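You operate a simulated robot arm through the tools that you are given. There is no shell and no other tool. Be economical: measure what you need, move in short steps, check, and stop when the job is done.

The job below is to be done with a simulated two-armed robot. You get a single attempt, and the scene is never put back.

JOB
Start the flash at power 2 and test it once.
Fine: flash main switch on and model key lit; wait for ready before you press the test key; leave the dump key alone.
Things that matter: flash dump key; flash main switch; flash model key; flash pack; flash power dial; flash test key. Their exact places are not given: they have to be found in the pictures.

It is judged by the outcome, as a careful person would: the job done as asked, and still so three seconds after it is handed in. It fails if anything else is knocked over, pushed out of place, dropped, spilled or broken.

ROBOT AND FRAMES
Two 6-joint arms with fingered hands on one trunk, on a base that drives. Base frame: it is fixed to the floor where the robot stands at the start and does not move with it; the origin is under the middle of the robot, x ahead of it, y to its left, z up. Units: mm, degrees, N and s.
The left shoulder is at the start at [22, 170, 1349], the right one opposite. With the tool pointing down near the work surface each hand reaches from about 700 to 760 mm from the robot's upright axis, wherever it stands, measured 20 degrees to its own side. Places, roughly: flash dump key [700, -400, 1000]; flash main switch [800, -200, 1000]; flash model key [700, -300, 1000]; flash pack [800, -300, 900]; flash power dial [800, -200, 1000]; flash test key [700, -400, 1000]. Payload 4.4 kg a hand.
The tool frame of a hand sits at the grasp point between the pads (the TCP): z along the fingers, y along the line on which they close. The tips reach 33 mm beyond it. Largest opening 164 mm; the body of the gripper starts 93 mm behind the TCP. The gripper is a hand of 5 fingers: y runs from the thumb to the fingers, the wrist lies at [0, 0, -257] in the tool frame, and closing takes about 1.5 s.
Orientation is that of the tool frame in the base frame, as a unit quaternion [w, x, y, z]. With the fingers straight down and closing along the base's y, the tool's x points along the base's -x, its y along +y and its z along -z.

CONTROLS
- The arms move only by the tool apply_moves. It takes "left_plan", "right_plan" or both (then of equal length, played together; a hand with none holds still); each is one flat list of numbers, 7 for each row, row after row: the turn, a rotation vector about the tool's x, y, z in units of 6 degrees (1.0 is 6 degrees), then the shift along the tool's x, y, z in units of 25 mm (1.0 is 25 mm), then the finger opening in mm, from 0 to 164. In form: [wx, wy, wz, tx, ty, tz, gripper, wx, wy, wz, tx, ty, tz, gripper, ...]. A call has 1 to 12 rows; each row shifts and turns the commanded pose from where the row before left it, along the tool's axes as they then stand. A call with a number of a shift or a turn outside -1 to 1 is refused whole. A row lasts 0.2 s, in which the tool goes at most 50 mm and 8.6 degrees; a call with a longer step from one row to the next is refused whole, and so is a gripper value outside its range. Where a pose cannot be reached the arm comes as near as it can. A force on the tool above 40 N (or 10 N above the force at the start of the call, whichever is more), or a blocked arm, ends the call early, and 0.2 s more pass. Each finger travels about 72 mm/s and halts on what it meets, pressing with about 29 N; the grip force reading is that of the motor and also rises with nothing between the fingers. The clock runs only during rows and for 0.2 s after the last one: add rows that do not move to give the fingers time. The reply holds the time, the measured pose of the TCP, the force on the tool along the base axes, the opening and the grip force, in the units named above and with some noise, with the torque about the TCP (base axes, N m) and any sound that the robot's microphone picked up.
- Cameras (640 x 400 px; columns grow to the right, rows downward): "scene" is now at [92.8, -13.5, 1536.6]; the picture's right is [-0.34, -0.94, 0.00], its down [-0.52, 0.19, -0.83] and it looks along [0.78, -0.28, -0.56] (base axes); focal length 289 px, centre (320, 200). "left" rides on the left gripper at [-93, -1, -124] in its tool frame; the picture's right is [0.01, -1.00, 0.00], its down [0.80, 0.01, -0.60] and it looks along [0.60, 0.01, 0.80] (tool axes); focal length 275 px, centre (320, 200). "right" rides on the right gripper at [93, -1, -124] in its tool frame; the picture's right is [0.01, 1.00, 0.00], its down [-0.80, 0.01, -0.60] and it looks along [-0.60, 0.01, 0.80] (tool axes); focal length 275 px, centre (320, 200).
- capture(camera): a new picture of that camera. No time passes.
- move_column(by): slides the trunk up (or, below 0, down) by that many mm; the arms and the scene camera ride with it, the base frame stays. It gives what a move gives, with no picture.
- base_move(legs): drives the robot by 1 to 6 legs, each [ahead, left, turn to the left] in mm, mm and degrees, along the robot's own axes; the way and the turn of a leg run together, so that a leg with both is an arc; at most 1500 mm and 180 degrees a leg. The arms and the cameras ride along, it lands a little off, and it stops where it bumps. It gives what a move gives.
- set_grasp(shape, hand): the hand has 5 fingers and takes this shape, open, in about a second: jaw (thumb against the fingers, like two jaws); tri (thumb and two fingers); tip (a fingertip pinch); poke (one finger out to press); point (the index stretched); flat (the hand flat); cup (the hand cupped); fist (a fist). The gripper value then closes the fingers along that shape, each until it touches; the sizes above hold for jaw. It gives what a move gives, with no picture.
- aim_head(pan, tilt): turns the head with the scene camera to pan (to the left, within 86 degrees either way) and tilt (down, from -29 to 69), counted from straight ahead of the robot. It gives what a move gives.
- probe_pixels(camera, pixels): for up to 12 pixels [column, row] of the newest picture of that camera ("zoom" is the newest enlarged one), the place [x, y, z] in the base frame of the surface seen there, good to about 3 mm, but the place of the scene camera against the robot may be out by one fixed shift of up to 25 mm in any direction. No time passes.
- zoom(camera, box): a new picture of the part [left, top, right, bottom] of that camera's present view, enlarged. No time passes.
- hand_in(): hands the job in; it is judged then, once.

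Keep the steps short. Do not move on a guess: measure, check each grasp and each placing, and mend mistakes. In all there are 80 turns and 62 pictures (those below and enlarged ones count). Leave the grippers open and the arms clear of the work at the hand-in unless told otherwise, and finish with a single line.

The tools are called after "Call:" as a command line: name --argument value ..., lists and objects as JSON in quotes. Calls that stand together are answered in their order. apply_moves: Moves the arms, as the interface text tells. Its arguments: {"type":"object","properties":{"left_plan":{"type":"array","items":{"type":"number"}},"right_plan":{"type":"array","items":{"type":"number"}}},"required":[]} The other tools are called the same way: move_column (by) slides the trunk up or down; set_grasp (shape, hand) gives the hand a shape; base_move (legs) drives the base; aim_head (pan, tilt) turns the head that bears the scene camera; capture (camera) takes a picture; probe_pixels (camera, pixels) gives the place of the surface under pixels of a picture; zoom (camera, box) takes an enlarged picture of a part of a camera's view; hand_in () hands the job in.

At the start:

```text
clock: 0.0
left_tool_pos: [651.9, -23.7, 1222.7]
left_tcp_rot: [-0.001, 0.0, 1.0, 0.001]
left_wrist_force: [0.0, 0.7, -0.7]
left_moment: [-0.02, 0.0, 0.01]
left_grip_width: 164.1
left_grip_force: 0.2
left_shape: jaw
right_tool_pos: [511.3, -441.7, 998.5]
right_tcp_rot: [0.001, 0.0, 1.0, 0.001]
right_wrist_force: [0.9, 0.2, 0.1]
right_moment: [-0.01, 0.01, -0.01]
right_grip_width: 164.0
right_grip_force: 0.0
right_shape: jaw
trunk travel left (down, up): [-601.0, 141.0]
robot x, y, heading: [2.3, -1.3, -0.4]
head pan, tilt: [-20.0, 33.7]
```

scene: 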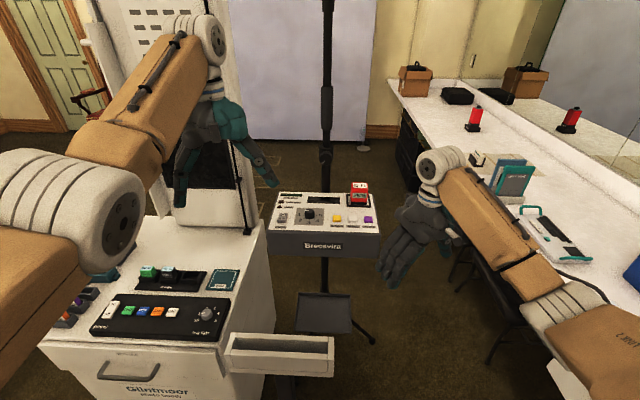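
right: 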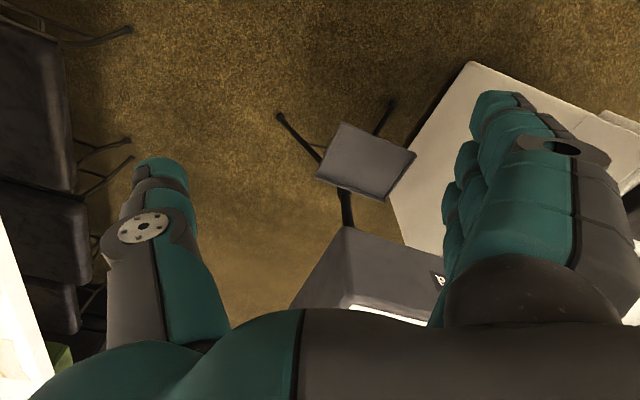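
left: 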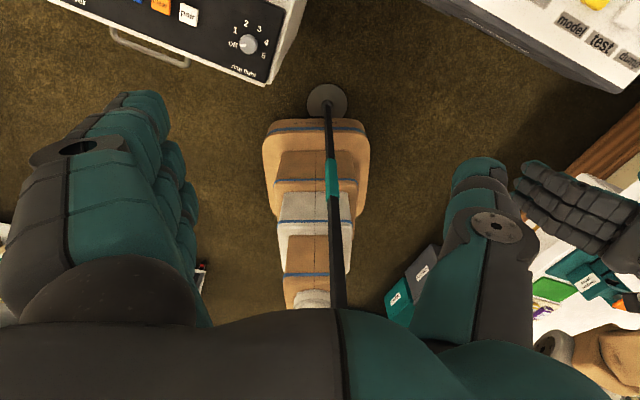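

I see the flash pack "Brocsvira" around (325,225) in the scene. I zoom on it to read its controls.

Call:
zoom --camera "scene" --box '[260, 170, 390, 270]'

```text
4.00 times, centred on (325, 220) of scene
```

zoom: 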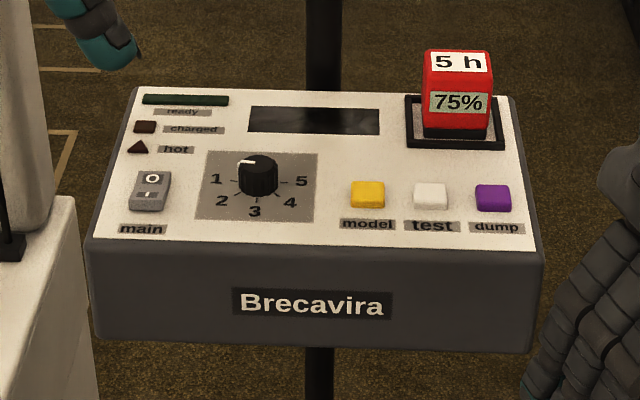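

The controls are readable: main, dial (1–5), model, test, dump, and a ready lamp at the top left. I probe them next.

Call:
probe_pixels --camera "zoom" --pixels '[[152, 180], [147, 195], [258, 162], [243, 162], [368, 187], [431, 188], [493, 190], [120, 225], [530, 240], [140, 95], [505, 100], [200, 210]]'

Call:
zoom --camera "scene" --box '[270, 185, 350, 235]'

Call:
probe_pixels --camera "zoom" --pixels '[[30, 200], [240, 140], [200, 150], [250, 230], [160, 150], [340, 150], [320, 220], [170, 210], [250, 280]]'

```text
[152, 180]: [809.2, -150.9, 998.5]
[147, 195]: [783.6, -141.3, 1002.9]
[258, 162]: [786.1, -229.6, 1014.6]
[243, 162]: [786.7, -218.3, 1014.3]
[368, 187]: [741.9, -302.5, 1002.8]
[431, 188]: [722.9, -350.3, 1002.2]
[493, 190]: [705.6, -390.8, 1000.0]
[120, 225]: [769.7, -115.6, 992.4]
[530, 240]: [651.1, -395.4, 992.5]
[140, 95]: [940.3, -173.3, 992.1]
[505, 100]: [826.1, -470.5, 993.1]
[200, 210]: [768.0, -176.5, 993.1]
```

```text
8.00 times, centred on (310, 210) of scene
```

zoom: 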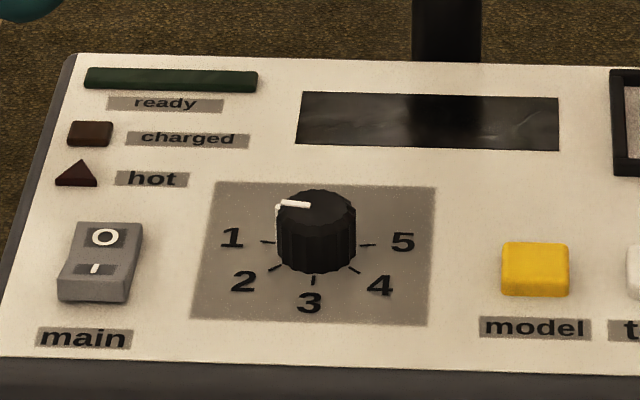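

```text
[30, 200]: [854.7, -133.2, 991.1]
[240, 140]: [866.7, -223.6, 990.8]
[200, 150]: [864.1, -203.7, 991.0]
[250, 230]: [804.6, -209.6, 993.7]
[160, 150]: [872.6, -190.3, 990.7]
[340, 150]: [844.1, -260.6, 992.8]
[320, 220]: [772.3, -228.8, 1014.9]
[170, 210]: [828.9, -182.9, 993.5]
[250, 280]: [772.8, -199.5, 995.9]
```

The pointer is at 1 (left) and 2 lies 45° counter-clockwise from above. Before thinking of a drive I measure what stands near the robot.

Call:
probe_pixels --camera "scene" --pixels '[[280, 340], [230, 365], [325, 312], [300, 328], [240, 185], [225, 180], [150, 340], [215, 330], [170, 385], [300, 385], [375, 340], [520, 330]]'

Call:
aim_head --pan -20 --tilt 62

Call:
capture --camera "scene"

Call:
probe_pixels --camera "scene" --pixels '[[325, 60], [290, 150], [230, 200], [290, 250], [350, 200], [420, 200], [480, 200], [560, 200], [350, 350], [200, 150], [150, 250], [460, 100]]'

```text
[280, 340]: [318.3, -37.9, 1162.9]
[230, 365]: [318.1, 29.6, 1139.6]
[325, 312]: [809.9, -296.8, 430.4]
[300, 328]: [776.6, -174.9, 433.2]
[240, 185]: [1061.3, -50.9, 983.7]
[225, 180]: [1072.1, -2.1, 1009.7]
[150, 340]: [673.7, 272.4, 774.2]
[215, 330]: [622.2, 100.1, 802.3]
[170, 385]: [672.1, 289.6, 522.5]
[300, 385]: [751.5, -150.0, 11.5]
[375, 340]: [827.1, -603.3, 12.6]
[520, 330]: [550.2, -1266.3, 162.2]
```

```text
clock: 0.9
left_tool_pos: [651.5, -24.3, 1222.7]
left_tcp_rot: [-0.001, -0.001, 1.0, 0.001]
left_wrist_force: [-0.6, 0.4, -0.1]
left_moment: [0.01, -0.02, 0.01]
left_grip_width: 163.7
left_grip_force: 0.0
left_shape: jaw
right_tool_pos: [511.3, -441.4, 998.6]
right_tcp_rot: [0.001, 0.0, 1.0, 0.001]
right_wrist_force: [0.8, 0.0, -0.2]
right_moment: [-0.01, 0.0, 0.0]
right_grip_width: 163.8
right_grip_force: 0.1
right_shape: jaw
trunk travel left (down, up): [-601.0, 141.0]
robot x, y, heading: [1.2, -1.3, -0.3]
head pan, tilt: [-20.0, 62.0]
```

```text
56 pictures are left
```

scene: 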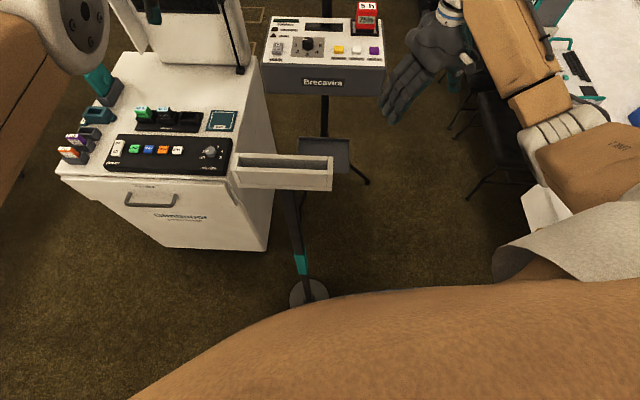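

```text
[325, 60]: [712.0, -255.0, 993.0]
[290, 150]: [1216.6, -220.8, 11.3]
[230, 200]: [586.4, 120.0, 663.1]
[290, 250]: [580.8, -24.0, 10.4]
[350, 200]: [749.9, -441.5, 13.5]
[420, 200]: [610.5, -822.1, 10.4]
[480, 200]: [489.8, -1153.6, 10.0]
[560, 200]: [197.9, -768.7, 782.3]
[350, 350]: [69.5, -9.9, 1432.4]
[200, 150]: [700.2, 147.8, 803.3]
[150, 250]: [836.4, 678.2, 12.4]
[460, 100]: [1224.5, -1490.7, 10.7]
```

A white tray on a thin pole with a round foot stands close in front of the robot. I measure it to know if driving is safe.

Call:
probe_pixels --camera "scene" --pixels '[[240, 172], [330, 175], [285, 160], [300, 265], [298, 290], [322, 290], [290, 200]]'

Call:
probe_pixels --camera "left" --pixels '[[325, 100], [333, 180], [338, 290], [315, 128], [315, 165], [310, 205], [270, 150], [305, 250], [305, 300]]'

```text
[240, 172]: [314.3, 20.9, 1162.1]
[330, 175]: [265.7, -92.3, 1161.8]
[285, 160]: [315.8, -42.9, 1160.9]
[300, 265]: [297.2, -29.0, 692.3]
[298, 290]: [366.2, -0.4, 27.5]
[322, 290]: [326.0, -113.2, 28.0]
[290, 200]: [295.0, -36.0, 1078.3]
```

```text
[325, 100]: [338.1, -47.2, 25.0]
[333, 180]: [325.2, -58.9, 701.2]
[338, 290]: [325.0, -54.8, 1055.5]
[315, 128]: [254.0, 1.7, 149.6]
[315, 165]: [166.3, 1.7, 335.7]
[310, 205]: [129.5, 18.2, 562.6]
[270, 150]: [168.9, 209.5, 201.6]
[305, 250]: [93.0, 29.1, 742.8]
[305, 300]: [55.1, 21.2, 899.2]
```

The stand is only ~20 mm ahead of my base, so I won't drive. I'll reach with the tool tilted forward instead. I raise the right hand 150 mm, tilt it 24° and move over the near part of the panel to measure with the wrist camera.

Call:
set_grasp --hand "right" --shape "tip"

Call:
apply_moves --right_plan '[0, 0, 0, 0, 0, -1, 60, 0, 0, 0, 0, 0, -1, 60, 0, 0, 0, 0, 0, -1, 60, 0, 0, 0, 0, 0, -1, 60, 0, 0, 0, 0, 0, -1, 60, 0, 0, 0, 0, 0, -1, 60, 0, -1, 0, 0, 0, 0, 60, 0, -1, 0, 0, 0, 0, 60, 0, -1, 0, 0, 0, 0, 60, 0, -1, 0, 0, 0, 0, 60]'

Call:
apply_moves --right_plan '[0, 0, 0, -0.88, 0.64, 0.39, 60, 0, 0, 0, -0.88, 0.64, 0.39, 60, 0, 0, 0, -0.88, 0.64, 0.39, 60, 0, 0, 0, -0.88, 0.64, 0.39, 60, 0, 0, 0, -0.88, 0.64, 0.39, 60, 0, 0, 0, -0.88, 0.64, 0.39, 60, 0, 0, 0, 0, 0, 0, 60]'

Call:
capture --camera "right"

Call:
aim_head --pan -20 --tilt 40

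Call:
capture --camera "scene"

```text
clock: 1.8
left_tool_pos: [651.8, -25.0, 1222.7]
left_tcp_rot: [-0.001, 0.0, 1.0, 0.001]
left_wrist_force: [-0.1, 0.6, -0.8]
left_moment: [-0.02, 0.04, 0.0]
left_grip_width: 163.9
left_grip_force: 0.0
left_shape: jaw
right_tool_pos: [510.7, -441.4, 998.5]
right_tcp_rot: [0.001, 0.001, 1.0, 0.001]
right_wrist_force: [-0.2, 0.2, -0.4]
right_moment: [0.02, 0.03, -0.02]
right_grip_width: 163.7
right_grip_force: 0.0
right_shape: tip
trunk travel left (down, up): [-601.0, 141.0]
robot x, y, heading: [0.1, -2.1, 0.2]
head pan, tilt: [-20.0, 62.0]
```

```text
clock: 4.0
left_tool_pos: [650.6, -24.4, 1223.6]
left_tcp_rot: [0.0, 0.001, 1.0, 0.001]
left_wrist_force: [-0.1, 1.0, 0.1]
left_moment: [0.02, -0.03, 0.0]
left_grip_width: 163.9
left_grip_force: 0.1
left_shape: jaw
right_tool_pos: [489.5, -509.7, 1077.6]
right_tcp_rot: [0.21, 0.0, 0.978, 0.001]
right_wrist_force: [-0.6, -0.7, -0.5]
right_moment: [0.01, -0.03, 0.01]
right_grip_width: 60.8
right_grip_force: 0.0
right_shape: tip
right hand out of reach, approached as far as the arm can: row 1, 2, 3, 4, 5, 6
trunk travel left (down, up): [-601.0, 141.0]
robot x, y, heading: [4.2, 3.6, 0.0]
head pan, tilt: [-20.0, 62.0]
```

```text
clock: 5.6
left_tool_pos: [651.2, -24.1, 1223.4]
left_tcp_rot: [0.0, 0.0, 1.0, 0.001]
left_wrist_force: [0.1, -0.4, 1.0]
left_moment: [0.04, -0.03, 0.01]
left_grip_width: 164.0
left_grip_force: 0.0
left_shape: jaw
right_tool_pos: [635.1, -409.7, 1078.8]
right_tcp_rot: [0.208, 0.0, 0.978, 0.001]
right_wrist_force: [0.2, 0.0, -0.6]
right_moment: [0.03, -0.01, 0.01]
right_grip_width: 60.6
right_grip_force: 0.1
right_shape: tip
trunk travel left (down, up): [-601.0, 141.0]
robot x, y, heading: [-1.7, -1.6, -0.0]
head pan, tilt: [-20.0, 62.0]
```

```text
55 pictures are left
```

right: 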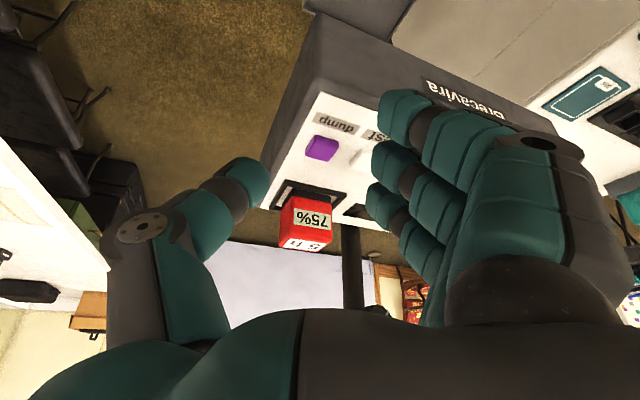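

```text
clock: 6.5
left_tool_pos: [652.2, -24.9, 1223.2]
left_tcp_rot: [-0.001, 0.0, 1.0, 0.0]
left_wrist_force: [0.0, 0.1, -0.2]
left_moment: [0.03, 0.01, 0.01]
left_grip_width: 164.1
left_grip_force: 0.0
left_shape: jaw
right_tool_pos: [635.7, -410.9, 1077.8]
right_tcp_rot: [0.209, 0.0, 0.978, 0.001]
right_wrist_force: [0.9, 0.6, -0.3]
right_moment: [-0.02, 0.01, 0.02]
right_grip_width: 61.2
right_grip_force: 0.1
right_shape: tip
trunk travel left (down, up): [-601.0, 141.0]
robot x, y, heading: [-2.2, 2.2, -0.1]
head pan, tilt: [-20.0, 40.0]
```

```text
54 pictures are left
```

scene: 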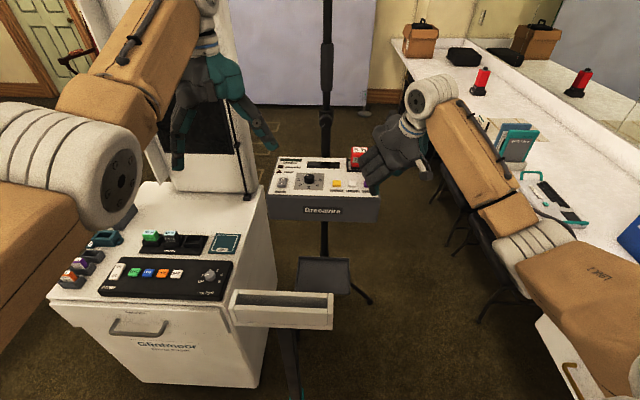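

The wrist camera now sees dump and the battery. I probe them there and in the fresh scene picture to find the scene camera's shift.

Call:
probe_pixels --camera "right" --pixels '[[321, 145], [357, 155], [305, 240], [268, 188], [320, 95], [440, 85]]'

Call:
probe_pixels --camera "scene" --pixels '[[337, 184], [353, 185], [283, 184], [307, 179], [310, 180], [313, 180], [369, 186]]'

Call:
zoom --camera "scene" --box '[260, 140, 440, 230]'

```text
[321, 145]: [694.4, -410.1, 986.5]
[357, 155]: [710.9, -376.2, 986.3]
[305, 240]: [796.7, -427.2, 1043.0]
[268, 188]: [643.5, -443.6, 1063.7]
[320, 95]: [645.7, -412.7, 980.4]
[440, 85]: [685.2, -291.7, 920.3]
```

```text
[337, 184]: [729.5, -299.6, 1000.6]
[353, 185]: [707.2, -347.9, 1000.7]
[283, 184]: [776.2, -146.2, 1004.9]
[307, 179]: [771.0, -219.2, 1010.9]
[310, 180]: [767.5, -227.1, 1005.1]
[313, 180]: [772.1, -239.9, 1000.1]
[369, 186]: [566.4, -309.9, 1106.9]
```

```text
3.56 times, centred on (350, 185) of scene
```

zoom: 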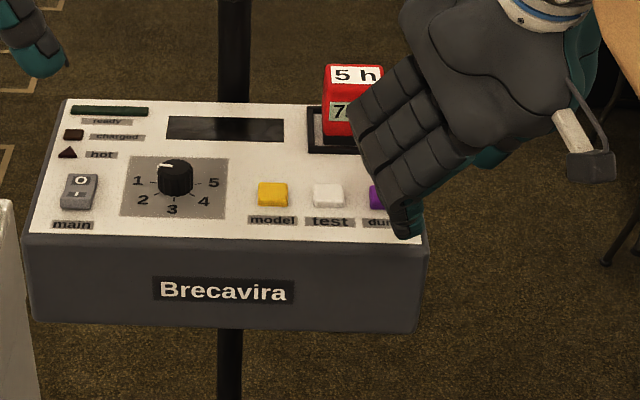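

The shift is about (-11,-19,-13). I move over to about (700,-250) at the same height so that the dial is seen between thumb and fingers.

Call:
apply_moves --right_plan '[0, 0, 0, -0.32, 0.92, 0.02, 60, 0, 0, 0, -0.32, 0.92, 0.02, 60, 0, 0, 0, -0.32, 0.92, 0.02, 60, 0, 0, 0, -0.32, 0.92, 0.02, 60, 0, 0, 0, -0.32, 0.92, 0.02, 60, 0, 0, 0, -0.32, 0.92, 0.02, 60, 0, 0, 0, -0.32, 0.92, 0.02, 60, 0, 0, 0, 0, 0, 0, 60]'

Call:
capture --camera "right"

```text
clock: 8.3
left_tool_pos: [652.1, -25.8, 1223.1]
left_tcp_rot: [0.0, 0.0, 1.0, 0.001]
left_wrist_force: [0.2, 0.1, 0.6]
left_moment: [0.05, 0.04, -0.01]
left_grip_width: 163.9
left_grip_force: 0.0
left_shape: jaw
right_tool_pos: [687.0, -254.9, 1098.4]
right_tcp_rot: [0.209, 0.0, 0.978, 0.001]
right_wrist_force: [-0.2, -0.8, -0.1]
right_moment: [0.0, -0.02, 0.01]
right_grip_width: 60.6
right_grip_force: 0.0
right_shape: tip
trunk travel left (down, up): [-601.0, 141.0]
robot x, y, heading: [1.1, 1.4, -0.0]
head pan, tilt: [-20.0, 40.0]
```

```text
52 pictures are left
```

right: 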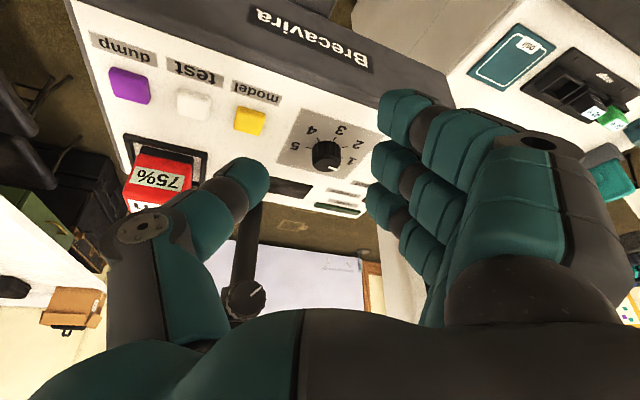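

Call:
zoom --camera "right" --box '[80, 50, 400, 220]'

Call:
probe_pixels --camera "right" --pixels '[[327, 144], [318, 147], [336, 147], [327, 163], [249, 114], [250, 128], [194, 98], [130, 80], [298, 115], [375, 150], [280, 162], [335, 202]]'

```text
2.00 times, centred on (240, 135) of right
```

zoom: 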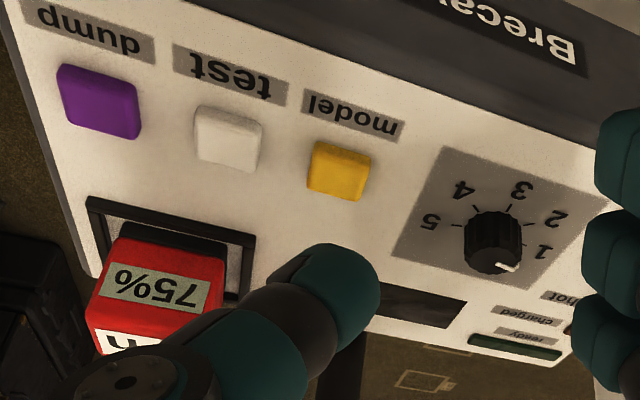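

```text
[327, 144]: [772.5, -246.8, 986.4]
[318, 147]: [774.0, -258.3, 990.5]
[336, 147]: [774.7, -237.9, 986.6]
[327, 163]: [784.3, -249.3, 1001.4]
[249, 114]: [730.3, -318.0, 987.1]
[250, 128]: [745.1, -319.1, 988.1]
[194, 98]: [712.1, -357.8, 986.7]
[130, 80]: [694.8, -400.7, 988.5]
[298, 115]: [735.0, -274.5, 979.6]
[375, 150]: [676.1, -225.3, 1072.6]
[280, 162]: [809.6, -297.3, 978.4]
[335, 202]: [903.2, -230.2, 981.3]
```

Dial centre ≈ (784,-250), top z 1001, diameter ~26 mm. I narrow the pinch to see where the fingertips meet.

Call:
apply_moves --right_plan '[0, 0, 0, 0, 0, 0, 5, 0, 0, 0, 0, 0, 0, 5, 0, 0, 0, 0, 0, 0, 5, 0, 0, 0, 0, 0, 0, 5, 0, 0, 0, 0, 0, 0, 5, 0, 0, 0, 0, 0, 0, 5]'

Call:
capture --camera "right"

Call:
zoom --camera "scene" --box '[240, 100, 400, 220]'

```text
clock: 9.7
left_tool_pos: [651.7, -23.6, 1223.3]
left_tcp_rot: [-0.001, 0.0, 1.0, 0.001]
left_wrist_force: [0.3, -0.2, 0.9]
left_moment: [-0.02, 0.02, -0.01]
left_grip_width: 164.0
left_grip_force: 0.1
left_shape: jaw
right_tool_pos: [685.9, -254.4, 1097.0]
right_tcp_rot: [0.21, 0.0, 0.978, 0.001]
right_wrist_force: [0.4, 0.3, 0.9]
right_moment: [0.01, -0.01, -0.02]
right_grip_width: 5.6
right_grip_force: 0.1
right_shape: tip
trunk travel left (down, up): [-601.0, 141.0]
robot x, y, heading: [-2.3, -2.6, -0.1]
head pan, tilt: [-20.0, 40.0]
```

```text
50 pictures are left
```

right: 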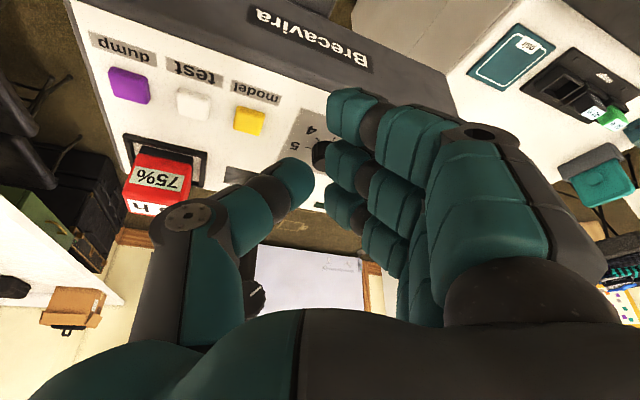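

```text
3.33 times, centred on (320, 160) of scene
```

zoom: 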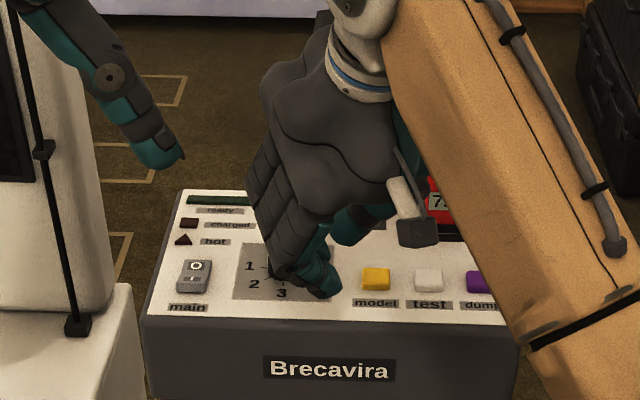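

Call:
probe_pixels --camera "right" --pixels '[[305, 170], [300, 180], [335, 110], [332, 160], [330, 195], [360, 95], [345, 160], [285, 170]]'

```text
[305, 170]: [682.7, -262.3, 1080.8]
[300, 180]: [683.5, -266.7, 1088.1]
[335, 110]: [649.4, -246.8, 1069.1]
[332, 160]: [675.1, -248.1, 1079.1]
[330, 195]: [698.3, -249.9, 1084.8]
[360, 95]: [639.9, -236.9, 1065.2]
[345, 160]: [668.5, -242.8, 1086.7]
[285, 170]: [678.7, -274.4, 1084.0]
```

In "tip" all four fingers stay in a row, and the outer ones could scrape the panel. I check "tri".

Call:
set_grasp --hand "right" --shape "tri"

Call:
apply_moves --right_plan '[0, 0, 0, 0, 0, 0, 50, 0, 0, 0, 0, 0, 0, 50, 0, 0, 0, 0, 0, 0, 50, 0, 0, 0, 0, 0, 0, 50, 0, 0, 0, 0, 0, 0, 50, 0, 0, 0, 0, 0, 0, 50, 0, 0, 0, 0, 0, 0, 50]'

Call:
capture --camera "right"

Call:
zoom --camera "scene" --box '[240, 100, 400, 220]'

```text
clock: 10.6
left_tool_pos: [651.8, -25.0, 1223.5]
left_tcp_rot: [-0.001, 0.0, 1.0, 0.0]
left_wrist_force: [0.3, 0.2, -0.2]
left_moment: [0.01, -0.01, 0.02]
left_grip_width: 164.0
left_grip_force: 0.1
left_shape: jaw
right_tool_pos: [688.0, -253.1, 1099.1]
right_tcp_rot: [0.21, 0.0, 0.978, 0.001]
right_wrist_force: [0.5, 0.3, -0.2]
right_moment: [-0.04, 0.02, 0.01]
right_grip_width: 163.8
right_grip_force: 0.0
right_shape: tri
trunk travel left (down, up): [-601.0, 141.0]
robot x, y, heading: [0.3, -3.8, -0.1]
head pan, tilt: [-20.0, 40.0]
```

```text
clock: 12.2
left_tool_pos: [652.5, -24.3, 1223.6]
left_tcp_rot: [-0.001, 0.0, 1.0, 0.001]
left_wrist_force: [-0.7, -0.5, 0.1]
left_moment: [0.01, -0.02, 0.0]
left_grip_width: 164.1
left_grip_force: 0.0
left_shape: jaw
right_tool_pos: [686.4, -254.0, 1097.6]
right_tcp_rot: [0.209, 0.001, 0.978, 0.001]
right_wrist_force: [-0.9, -0.4, 0.1]
right_moment: [0.05, 0.02, -0.02]
right_grip_width: 51.0
right_grip_force: 0.2
right_shape: tri
trunk travel left (down, up): [-601.0, 141.0]
robot x, y, heading: [-0.2, -0.7, -0.4]
head pan, tilt: [-20.0, 40.0]
```

```text
48 pictures are left
```

right: 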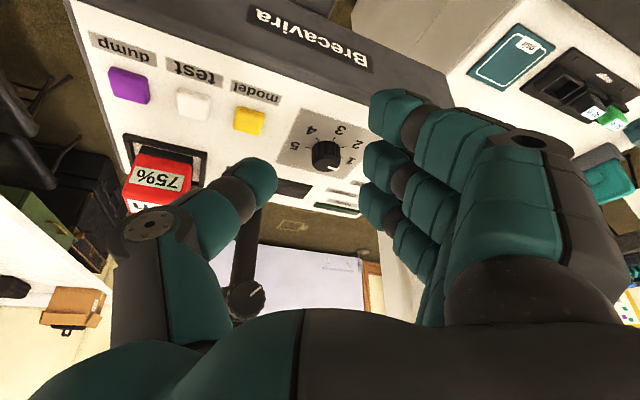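

```text
3.33 times, centred on (320, 160) of scene
```

zoom: 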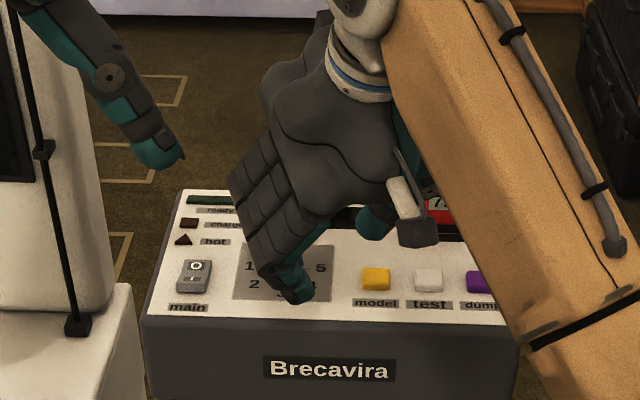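

The finger row is the same. I'll turn the hand about its axis so that the finger row lies across the tilt (thumb near, fingers far): then all the tips are nearly level. The left hand moves 100 mm left to give room. First 66° of turn, then check.

Call:
apply_moves --left_plan '[0, 0, 0, 0, 0.8, 0, 164, 0, 0, 0, 0, 0.8, 0, 164, 0, 0, 0, 0, 0.8, 0, 164, 0, 0, 0, 0, 0.8, 0, 164, 0, 0, 0, 0, 0.8, 0, 164, 0, 0, 0, 0, 0, 0, 164, 0, 0, 0, 0, 0, 0, 164, 0, 0, 0, 0, 0, 0, 164, 0, 0, 0, 0, 0, 0, 164, 0, 0, 0, 0, 0, 0, 164, 0, 0, 0, 0, 0, 0, 164, 0, 0, 0, 0, 0, 0, 164]' --right_plan '[0, 0, 1, 0, 0, 0, 60, 0, 0, 1, 0, 0, 0, 60, 0, 0, 1, 0, 0, 0, 60, 0, 0, 1, 0, 0, 0, 60, 0, 0, 1, 0, 0, 0, 60, 0, 0, 1, 0, 0, 0, 60, 0, 0, 1, 0, 0, 0, 60, 0, 0, 1, 0, 0, 0, 60, 0, 0, 1, 0, 0, 0, 60, 0, 0, 1, 0, 0, 0, 60, 0, 0, 1, 0, 0, 0, 60, 0, 0, 0, 0, 0, 0, 60]'

Call:
capture --camera "scene"

Call:
capture --camera "right"

```text
clock: 14.8
left_tool_pos: [681.4, 65.1, 1223.3]
left_tcp_rot: [-0.001, 0.0, 1.0, 0.001]
left_wrist_force: [0.1, -0.5, -0.8]
left_moment: [0.03, 0.0, 0.03]
left_grip_width: 163.7
left_grip_force: 0.1
left_shape: jaw
left hand out of reach, approached as far as the arm can: row 1, 2, 3, 4, 5
right_tool_pos: [688.2, -252.1, 1097.0]
right_tcp_rot: [0.175, 0.534, 0.819, 0.114]
right_wrist_force: [-0.1, -1.5, 0.0]
right_moment: [0.01, -0.02, -0.01]
right_grip_width: 59.1
right_grip_force: 0.0
right_shape: tri
trunk travel left (down, up): [-601.0, 141.0]
robot x, y, heading: [-0.6, 4.7, 0.3]
head pan, tilt: [-20.0, 40.0]
```

```text
46 pictures are left
```

scene: 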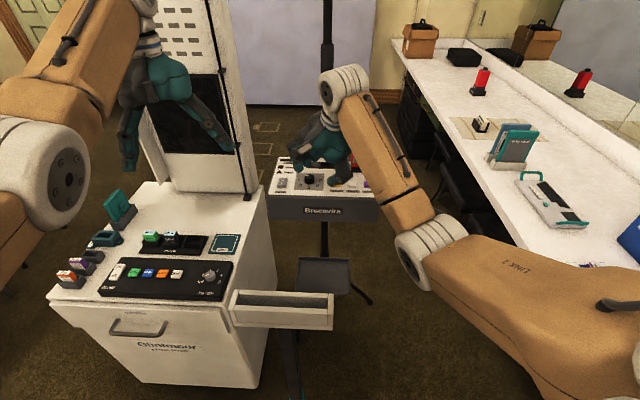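

```text
45 pictures are left
```

right: 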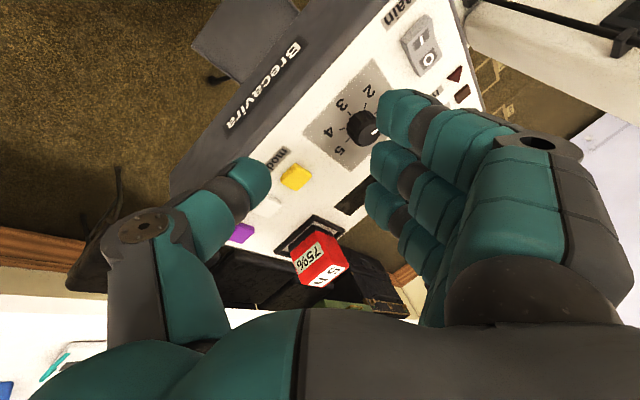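

The turn worked. The main rocker is visible at (420,45); I probe it and the dial again.

Call:
probe_pixels --camera "right" --pixels '[[415, 32], [421, 46], [428, 58], [373, 128], [363, 127], [351, 125], [297, 176], [462, 92]]'

Call:
zoom --camera "right" --box '[280, 0, 480, 200]'

```text
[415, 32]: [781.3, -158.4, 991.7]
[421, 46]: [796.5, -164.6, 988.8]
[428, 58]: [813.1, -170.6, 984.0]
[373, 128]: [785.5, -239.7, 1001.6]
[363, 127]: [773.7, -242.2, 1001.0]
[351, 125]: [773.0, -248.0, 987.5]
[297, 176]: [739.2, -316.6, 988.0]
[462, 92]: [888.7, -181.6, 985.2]
```

```text
2.00 times, centred on (380, 100) of right
```

zoom: 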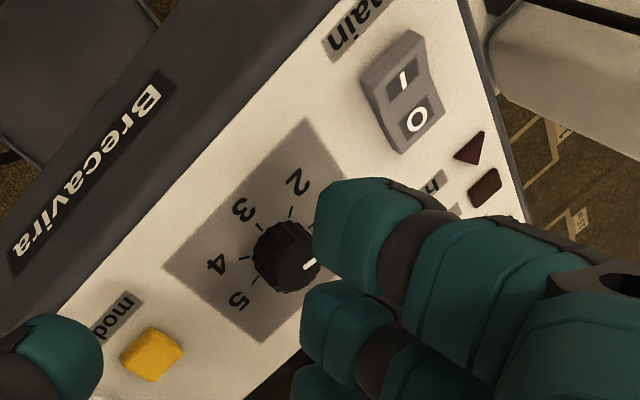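

Knob centre ≈ (781,-247). I now ease the tilt to 18°, pre-turn the hand 28° clockwise about the vertical and go above the knob at z≈1075.

Call:
apply_moves --right_plan '[0.915, 0.404, 0, 0, 0, 0, 60, 0.117, -0.264, 0.887, 0, 0, 0, 60, 0.117, -0.264, 0.887, 0, 0, 0, 60, 0.117, -0.264, 0.887, 0, 0, 0, 60, 0.117, -0.264, 0.887, 0, 0, 0, 60, 0.117, -0.264, 0.887, 0, 0, 0, 60, 0, 0, 0, 0.19, 0.76, 0.433, 60, 0, 0, 0, 0.19, 0.76, 0.433, 60, 0, 0, 0, 0.19, 0.76, 0.433, 60, 0, 0, 0, 0.19, 0.76, 0.433, 60, 0, 0, 0, 0, 0, 0, 60]'

Call:
capture --camera "right"

Call:
zoom --camera "scene" --box '[240, 100, 400, 220]'

```text
clock: 17.2
left_tool_pos: [681.6, 65.4, 1222.6]
left_tcp_rot: [-0.001, -0.001, 1.0, 0.001]
left_wrist_force: [0.4, -0.4, -0.2]
left_moment: [0.02, -0.01, 0.04]
left_grip_width: 163.7
left_grip_force: 0.0
left_shape: jaw
right_tool_pos: [773.2, -242.2, 1075.6]
right_tcp_rot: [0.148, 0.722, 0.674, 0.052]
right_wrist_force: [0.3, -0.7, -0.3]
right_moment: [0.0, -0.04, -0.02]
right_grip_width: 59.4
right_grip_force: 0.0
right_shape: tri
trunk travel left (down, up): [-601.0, 141.0]
robot x, y, heading: [3.9, -0.6, 0.0]
head pan, tilt: [-20.0, 40.0]
```

```text
43 pictures are left
```

right: 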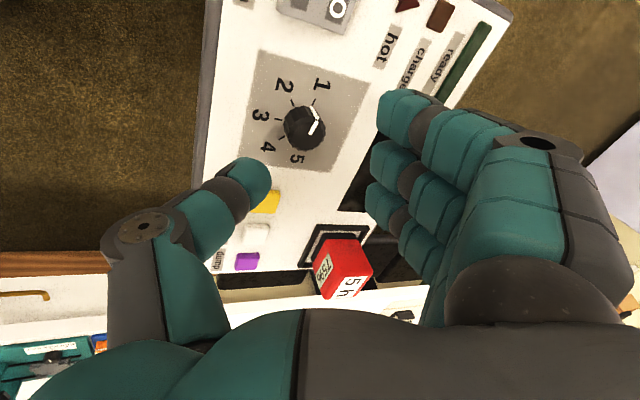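

```text
3.33 times, centred on (320, 160) of scene
```

zoom: 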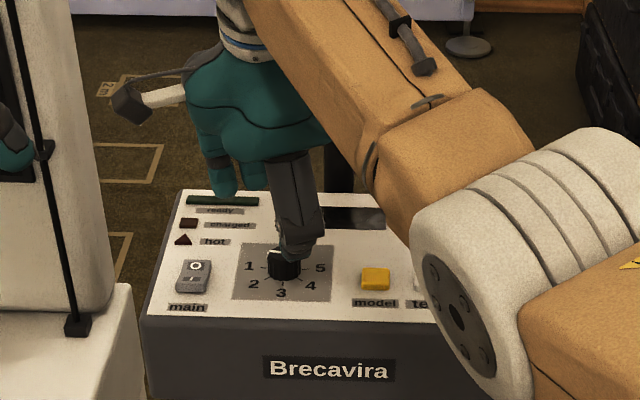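

Call:
zoom --camera "right" --box '[240, 60, 400, 180]'

Call:
probe_pixels --camera "zoom" --pixels '[[265, 270], [285, 270], [305, 300], [290, 250], [320, 250], [335, 280], [320, 220], [200, 270]]'

Call:
probe_pixels --camera "right" --pixels '[[265, 185], [255, 175], [378, 115], [372, 165], [368, 200], [310, 20], [336, 10]]'

```text
3.33 times, centred on (320, 120) of right
```

zoom: 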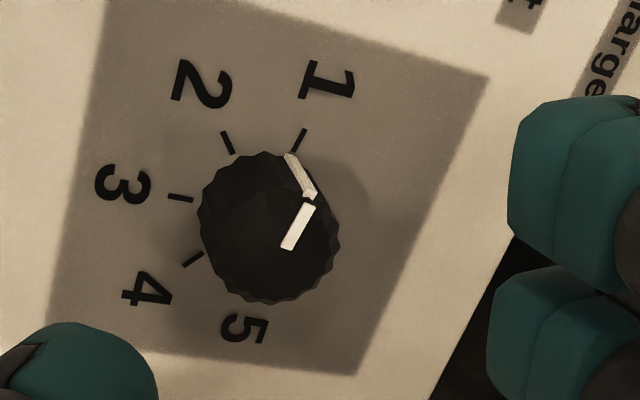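

```text
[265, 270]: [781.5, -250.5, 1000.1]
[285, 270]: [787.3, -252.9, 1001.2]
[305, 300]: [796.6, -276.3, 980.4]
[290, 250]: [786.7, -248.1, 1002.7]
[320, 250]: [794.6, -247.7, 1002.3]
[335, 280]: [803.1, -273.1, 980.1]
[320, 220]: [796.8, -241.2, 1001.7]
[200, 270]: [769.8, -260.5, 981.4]
```

```text
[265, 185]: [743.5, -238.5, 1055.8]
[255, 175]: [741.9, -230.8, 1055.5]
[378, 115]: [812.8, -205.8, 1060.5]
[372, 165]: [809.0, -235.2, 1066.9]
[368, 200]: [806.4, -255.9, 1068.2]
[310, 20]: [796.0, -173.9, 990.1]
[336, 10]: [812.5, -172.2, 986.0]
```

Refined knob axis ≈ (785,-246). I narrow to 44 mm and descend to z≈1026 with a 5 mm forward correction.

Call:
apply_moves --right_plan '[0, 0, 0, 0, 0, 0, 44, 0, 0, 0, 0, 0, 0, 44, 0, 0, 0, 0.066, -0.091, 0.48, 44, 0, 0, 0, 0.066, -0.091, 0.48, 44, 0, 0, 0, 0.066, -0.091, 0.48, 44, 0, 0, 0, 0.066, -0.091, 0.48, 44, 0, 0, 0, 0, 0, 0, 44]'

Call:
capture --camera "right"

Call:
zoom --camera "scene" --box '[260, 140, 360, 215]'

```text
clock: 18.8
left_tool_pos: [681.9, 66.1, 1222.6]
left_tcp_rot: [-0.003, 0.0, 1.0, 0.001]
left_wrist_force: [-0.1, -0.4, 0.2]
left_moment: [-0.01, 0.01, 0.02]
left_grip_width: 163.9
left_grip_force: 0.0
left_shape: jaw
right_tool_pos: [776.8, -242.7, 1025.6]
right_tcp_rot: [0.148, 0.722, 0.674, 0.052]
right_wrist_force: [-0.2, 0.4, -0.1]
right_moment: [0.0, 0.02, 0.02]
right_grip_width: 44.5
right_grip_force: 0.1
right_shape: tri
trunk travel left (down, up): [-601.0, 141.0]
robot x, y, heading: [-0.8, -1.3, -0.2]
head pan, tilt: [-20.0, 40.0]
```

```text
40 pictures are left
```

right: 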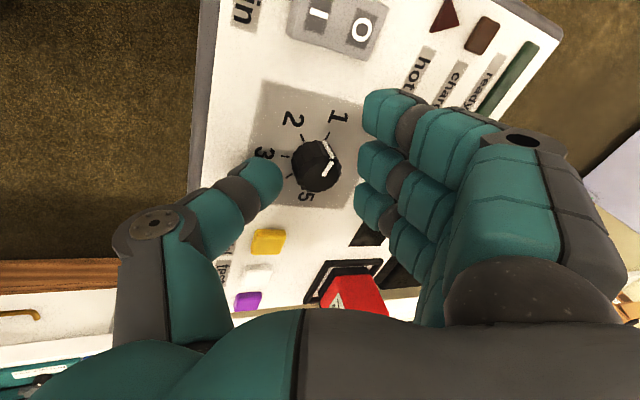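

```text
5.33 times, centred on (310, 178) of scene
```

zoom: 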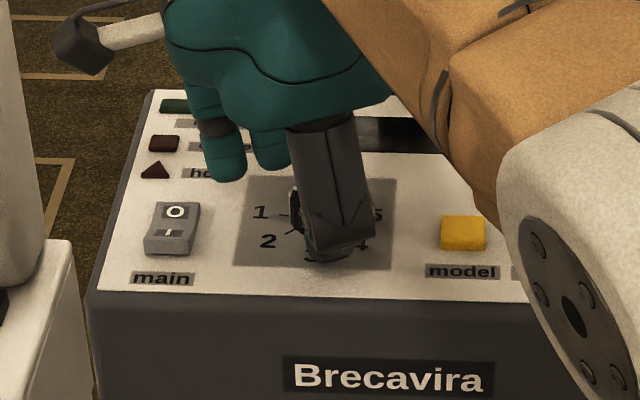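

Call:
probe_pixels --camera "right" --pixels '[[320, 165], [335, 165], [280, 180], [272, 165], [358, 150], [360, 165], [362, 120], [356, 195]]'

```text
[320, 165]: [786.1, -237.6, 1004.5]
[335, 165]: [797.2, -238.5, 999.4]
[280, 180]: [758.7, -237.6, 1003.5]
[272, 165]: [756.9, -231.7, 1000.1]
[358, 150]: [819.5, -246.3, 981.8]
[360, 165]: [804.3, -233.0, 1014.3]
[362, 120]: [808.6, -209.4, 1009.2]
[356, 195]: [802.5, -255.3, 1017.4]
```

Knob is centred between thumb and fingers. I lower 7 mm and close gently.

Call:
apply_moves --right_plan '[0, 0, 0, 0.035, -0.079, 0.266, 44, 0, 0, 0, 0, 0, 0, 36, 0, 0, 0, 0, 0, 0, 28, 0, 0, 0, 0, 0, 0, 20, 0, 0, 0, 0, 0, 0, 14, 0, 0, 0, 0, 0, 0, 14]'

Call:
capture --camera "right"

```text
clock: 20.2
left_tool_pos: [681.9, 65.7, 1223.1]
left_tcp_rot: [-0.001, 0.0, 1.0, 0.0]
left_wrist_force: [-0.1, -0.7, -0.1]
left_moment: [0.05, 0.01, 0.01]
left_grip_width: 163.9
left_grip_force: 0.1
left_shape: jaw
right_tool_pos: [781.2, -240.6, 1022.7]
right_tcp_rot: [0.152, 0.721, 0.674, 0.056]
right_wrist_force: [15.3, -2.9, 18.8]
right_moment: [-0.42, -0.81, 0.15]
right_grip_width: 14.2
right_grip_force: 28.7
right_shape: tri
trunk travel left (down, up): [-601.0, 141.0]
robot x, y, heading: [-1.4, 1.2, -0.1]
head pan, tilt: [-20.0, 40.0]
```

```text
38 pictures are left
```

right: 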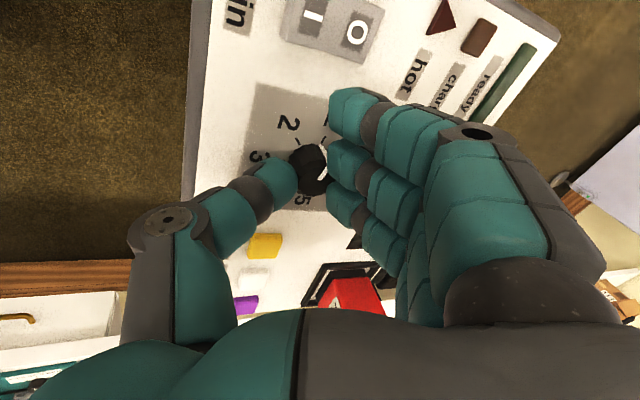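

Call:
zoom --camera "right" --box '[240, 80, 400, 220]'

Call:
zoom --camera "scene" --box '[270, 150, 350, 210]'

Call:
probe_pixels --camera "right" --pixels '[[320, 175], [298, 180], [288, 170], [330, 155], [328, 185], [331, 110], [315, 155], [335, 170]]'

```text
2.86 times, centred on (320, 150) of right
```

zoom: 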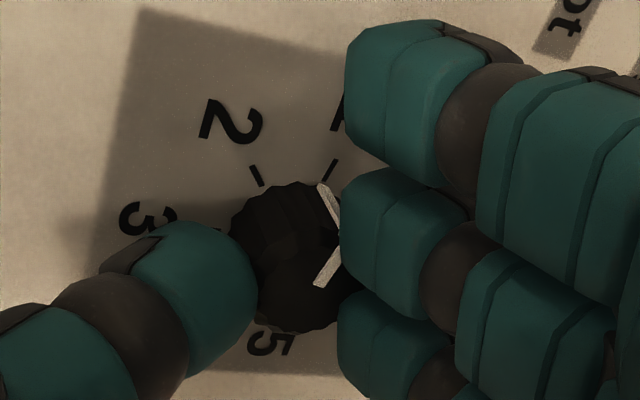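

```text
6.67 times, centred on (310, 180) of scene
```

zoom: 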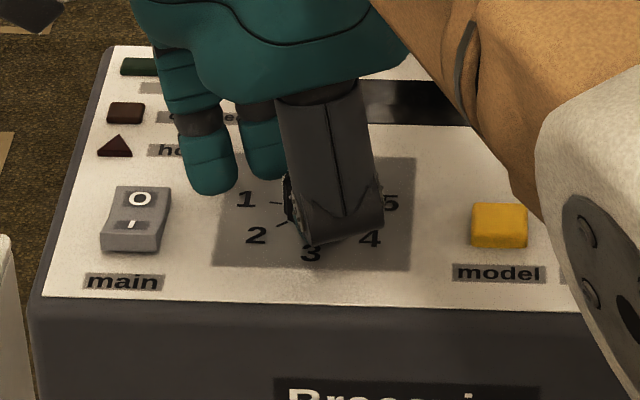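

```text
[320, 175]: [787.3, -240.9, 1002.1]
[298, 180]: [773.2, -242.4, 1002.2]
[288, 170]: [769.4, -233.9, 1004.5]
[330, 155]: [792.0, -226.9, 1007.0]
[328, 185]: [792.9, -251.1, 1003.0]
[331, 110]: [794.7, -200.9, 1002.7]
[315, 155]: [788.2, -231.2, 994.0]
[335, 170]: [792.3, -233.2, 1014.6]
```

The fingers seem to ride on the knob's top edge (upward force 19 N). I check how low the thumb tip is.

Call:
probe_pixels --camera "zoom" --pixels '[[345, 225], [310, 235], [375, 215], [335, 205], [212, 190], [212, 160], [262, 172], [340, 240]]'

```text
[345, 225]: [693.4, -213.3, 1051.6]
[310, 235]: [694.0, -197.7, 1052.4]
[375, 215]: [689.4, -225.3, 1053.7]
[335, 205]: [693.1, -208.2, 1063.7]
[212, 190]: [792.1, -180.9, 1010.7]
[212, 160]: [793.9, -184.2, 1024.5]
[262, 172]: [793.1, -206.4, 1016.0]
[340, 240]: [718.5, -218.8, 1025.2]
```

Fingertips are ~1001, just at the knob's top; the thumb still has clearance. I open to 40, lower 6 mm, then close again.

Call:
apply_moves --right_plan '[0, 0, 0, 0, 0, 0, 26, 0, 0, 0, 0, 0, 0, 40, 0, 0, 0, 0, 0, 0, 40, 0, 0, 0, 0.018, -0.006, 0.122, 40, 0, 0, 0, 0.018, -0.006, 0.122, 40, 0, 0, 0, 0, 0, 0, 40]'

Call:
apply_moves --right_plan '[0, 0, 0, 0, 0, 0, 32, 0, 0, 0, 0, 0, 0, 26, 0, 0, 0, 0, 0, 0, 20, 0, 0, 0, 0, 0, 0, 14, 0, 0, 0, 0, 0, 0, 14]'

Call:
zoom --camera "right" --box '[240, 80, 400, 220]'

```text
clock: 21.6
left_tool_pos: [677.1, 66.2, 1225.5]
left_tcp_rot: [0.0, 0.0, 1.0, 0.0]
left_wrist_force: [-0.4, 0.3, -0.4]
left_moment: [0.01, 0.0, -0.03]
left_grip_width: 163.9
left_grip_force: 0.0
left_shape: jaw
right_tool_pos: [777.3, -240.7, 1018.5]
right_tcp_rot: [0.152, 0.721, 0.674, 0.054]
right_wrist_force: [-8.2, 0.2, 30.9]
right_moment: [0.19, 0.77, 0.02]
right_grip_width: 37.8
right_grip_force: 0.1
right_shape: tri
trunk travel left (down, up): [-601.0, 141.0]
robot x, y, heading: [2.9, -4.7, -0.1]
head pan, tilt: [-20.0, 40.0]
```

```text
clock: 22.8
left_tool_pos: [680.7, 64.4, 1224.0]
left_tcp_rot: [-0.001, 0.0, 1.0, 0.0]
left_wrist_force: [-0.5, -0.5, 0.5]
left_moment: [0.01, -0.01, 0.01]
left_grip_width: 163.9
left_grip_force: 0.0
left_shape: jaw
right_tool_pos: [783.4, -240.9, 1021.9]
right_tcp_rot: [0.154, 0.721, 0.673, 0.057]
right_wrist_force: [13.7, -5.6, 30.9]
right_moment: [-0.35, -0.44, 0.1]
right_grip_width: 16.9
right_grip_force: 28.9
right_shape: tri
trunk travel left (down, up): [-601.0, 141.0]
robot x, y, heading: [0.7, 1.3, -0.0]
head pan, tilt: [-20.0, 40.0]
```

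```text
2.86 times, centred on (320, 150) of right
```

zoom: 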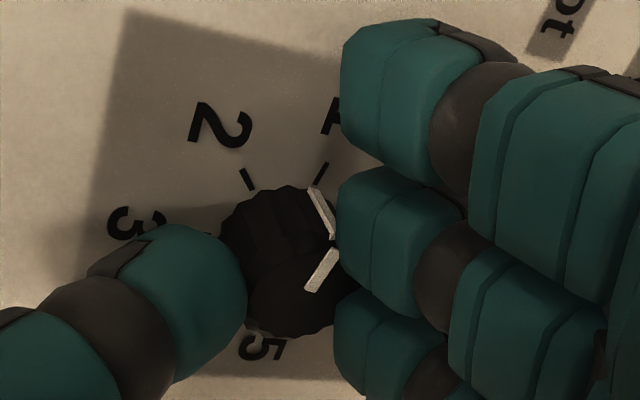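

The thumb is longer and touches the panel first. Thumb on the far (high) side will balance this, so I open, lift 65 mm and spin the hand the other way round (about 155° about its axis), checking as I go.

Call:
apply_moves --right_plan '[0, 0, 0, 0, 0, 0, 30, 0, 0, 0, 0, 0, 0, 44, 0, 0, 0, -0.1, 0.226, -0.761, 44, 0, 0, 0, -0.1, 0.226, -0.761, 44, 0, 0, 0, -0.1, 0.226, -0.761, 44, 0, 0, 0, 0, 0, 0, 44]'

Call:
apply_moves --right_plan '[0, 0, -1, 0, 0, 0, 44, 0, 0, -1, 0, 0, 0, 44, 0, 0, -1, 0, 0, 0, 44, 0, 0, -1, 0, 0, 0, 44, 0, 0, -1, 0, 0, 0, 44, 0, 0, -1, 0, 0, 0, 44, 0, 0, -1, 0, 0, 0, 44, 0, 0, -1, 0, 0, 0, 44, 0, 0, -1, 0, 0, 0, 44, 0, 0, -1, 0, 0, 0, 44, 0, 0, -1, 0, 0, 0, 44, 0, 0, -1, 0, 0, 0, 44]'

Call:
apply_moves --right_plan '[0, 0, -1, 0, 0, 0, 44, 0, 0, -1, 0, 0, 0, 44, 0, 0, -1, 0, 0, 0, 44, 0, 0, -1, 0, 0, 0, 44, 0, 0, -1, 0, 0, 0, 44, 0, 0, -1, 0, 0, 0, 44, 0, 0, -1, 0, 0, 0, 44, 0, 0, -1, 0, 0, 0, 44, 0, 0, 0, 0, 0, 0, 44]'

```text
clock: 24.2
left_tool_pos: [683.6, 65.8, 1223.3]
left_tcp_rot: [-0.002, 0.0, 1.0, 0.001]
left_wrist_force: [0.0, 0.9, -0.4]
left_moment: [0.02, -0.02, 0.0]
left_grip_width: 163.9
left_grip_force: 0.0
left_shape: jaw
right_tool_pos: [780.5, -241.5, 1072.8]
right_tcp_rot: [0.148, 0.722, 0.674, 0.052]
right_wrist_force: [-0.3, 0.1, -0.5]
right_moment: [-0.01, 0.0, 0.0]
right_grip_width: 43.2
right_grip_force: 0.0
right_shape: tri
trunk travel left (down, up): [-601.0, 141.0]
robot x, y, heading: [0.4, 1.9, 0.0]
head pan, tilt: [-20.0, 40.0]
```

```text
clock: 26.8
left_tool_pos: [683.2, 65.2, 1223.2]
left_tcp_rot: [-0.002, 0.0, 1.0, 0.002]
left_wrist_force: [0.1, 0.0, 0.5]
left_moment: [-0.01, -0.01, 0.03]
left_grip_width: 164.2
left_grip_force: 0.0
left_shape: jaw
right_tool_pos: [778.6, -243.6, 1075.4]
right_tcp_rot: [0.15, 0.187, 0.97, -0.045]
right_wrist_force: [-0.9, -0.6, 0.1]
right_moment: [0.03, 0.0, -0.01]
right_grip_width: 43.5
right_grip_force: 0.0
right_shape: tri
trunk travel left (down, up): [-601.0, 141.0]
robot x, y, heading: [-0.1, 0.4, 0.2]
head pan, tilt: [-20.0, 40.0]
```

```text
clock: 28.8
left_tool_pos: [682.2, 66.0, 1223.4]
left_tcp_rot: [-0.002, 0.0, 1.0, 0.0]
left_wrist_force: [0.1, 1.0, -0.3]
left_moment: [0.02, 0.0, 0.02]
left_grip_width: 163.9
left_grip_force: 0.0
left_shape: jaw
right_tool_pos: [779.6, -242.9, 1072.3]
right_tcp_rot: [0.12, -0.224, 0.962, -0.102]
right_wrist_force: [0.1, -0.2, -0.2]
right_moment: [0.02, 0.02, 0.02]
right_grip_width: 43.6
right_grip_force: 0.1
right_shape: tri
trunk travel left (down, up): [-601.0, 141.0]
robot x, y, heading: [3.5, 0.7, 0.0]
head pan, tilt: [-20.0, 40.0]
```

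Call:
apply_moves --right_plan '[0, 0, -1, 0, 0, 0, 44, 0, 0, -1, 0, 0, 0, 44, 0, 0, -1, 0, 0, 0, 44, 0, 0, -1, 0, 0, 0, 44, 0, 0, -1, 0, 0, 0, 44, 0, 0, -1, 0, 0, 0, 44, 0, 0, 0, 0, 0, 0, 44]'

Call:
capture --camera "right"

Call:
capture --camera "scene"

```text
clock: 30.4
left_tool_pos: [682.0, 65.7, 1222.2]
left_tcp_rot: [-0.002, 0.001, 1.0, 0.0]
left_wrist_force: [-0.3, -0.3, 0.9]
left_moment: [-0.01, -0.02, 0.03]
left_grip_width: 164.1
left_grip_force: 0.1
left_shape: jaw
right_tool_pos: [779.7, -242.6, 1073.8]
right_tcp_rot: [0.082, -0.509, 0.846, -0.134]
right_wrist_force: [-0.2, 0.6, 0.0]
right_moment: [0.01, 0.0, 0.03]
right_grip_width: 43.5
right_grip_force: 0.1
right_shape: tri
trunk travel left (down, up): [-601.0, 141.0]
robot x, y, heading: [-3.3, 4.5, 0.1]
head pan, tilt: [-20.0, 40.0]
```

```text
34 pictures are left
```

right: 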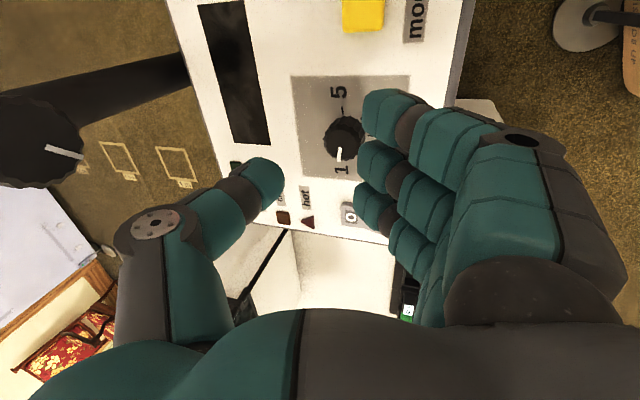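

```text
33 pictures are left
```

scene: 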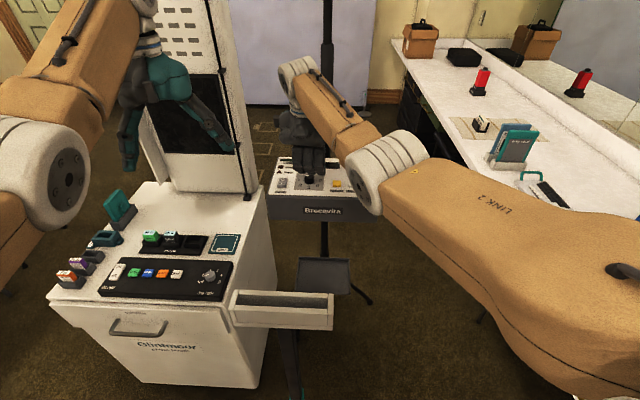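

The hand is turned, with the row now level. I probe the knob, the fingertips and the black pole-knob at the left.

Call:
probe_pixels --camera "right" --pixels '[[342, 130], [350, 135], [340, 145], [330, 132], [265, 180], [280, 180], [362, 110], [358, 155], [354, 195], [60, 130], [345, 212]]'

Call:
zoom --camera "right" --box '[260, 60, 420, 220]'

```text
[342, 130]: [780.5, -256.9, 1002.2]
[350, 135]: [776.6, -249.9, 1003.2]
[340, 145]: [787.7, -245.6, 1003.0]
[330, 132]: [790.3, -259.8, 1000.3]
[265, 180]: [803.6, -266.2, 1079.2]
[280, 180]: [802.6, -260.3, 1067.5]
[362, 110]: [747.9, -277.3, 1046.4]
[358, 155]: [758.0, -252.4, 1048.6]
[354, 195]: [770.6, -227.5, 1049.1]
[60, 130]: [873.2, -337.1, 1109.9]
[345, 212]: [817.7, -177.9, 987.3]
```

```text
2.50 times, centred on (340, 140) of right
```

zoom: 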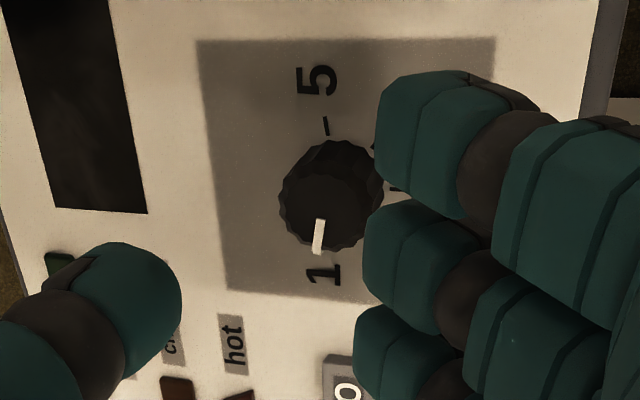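

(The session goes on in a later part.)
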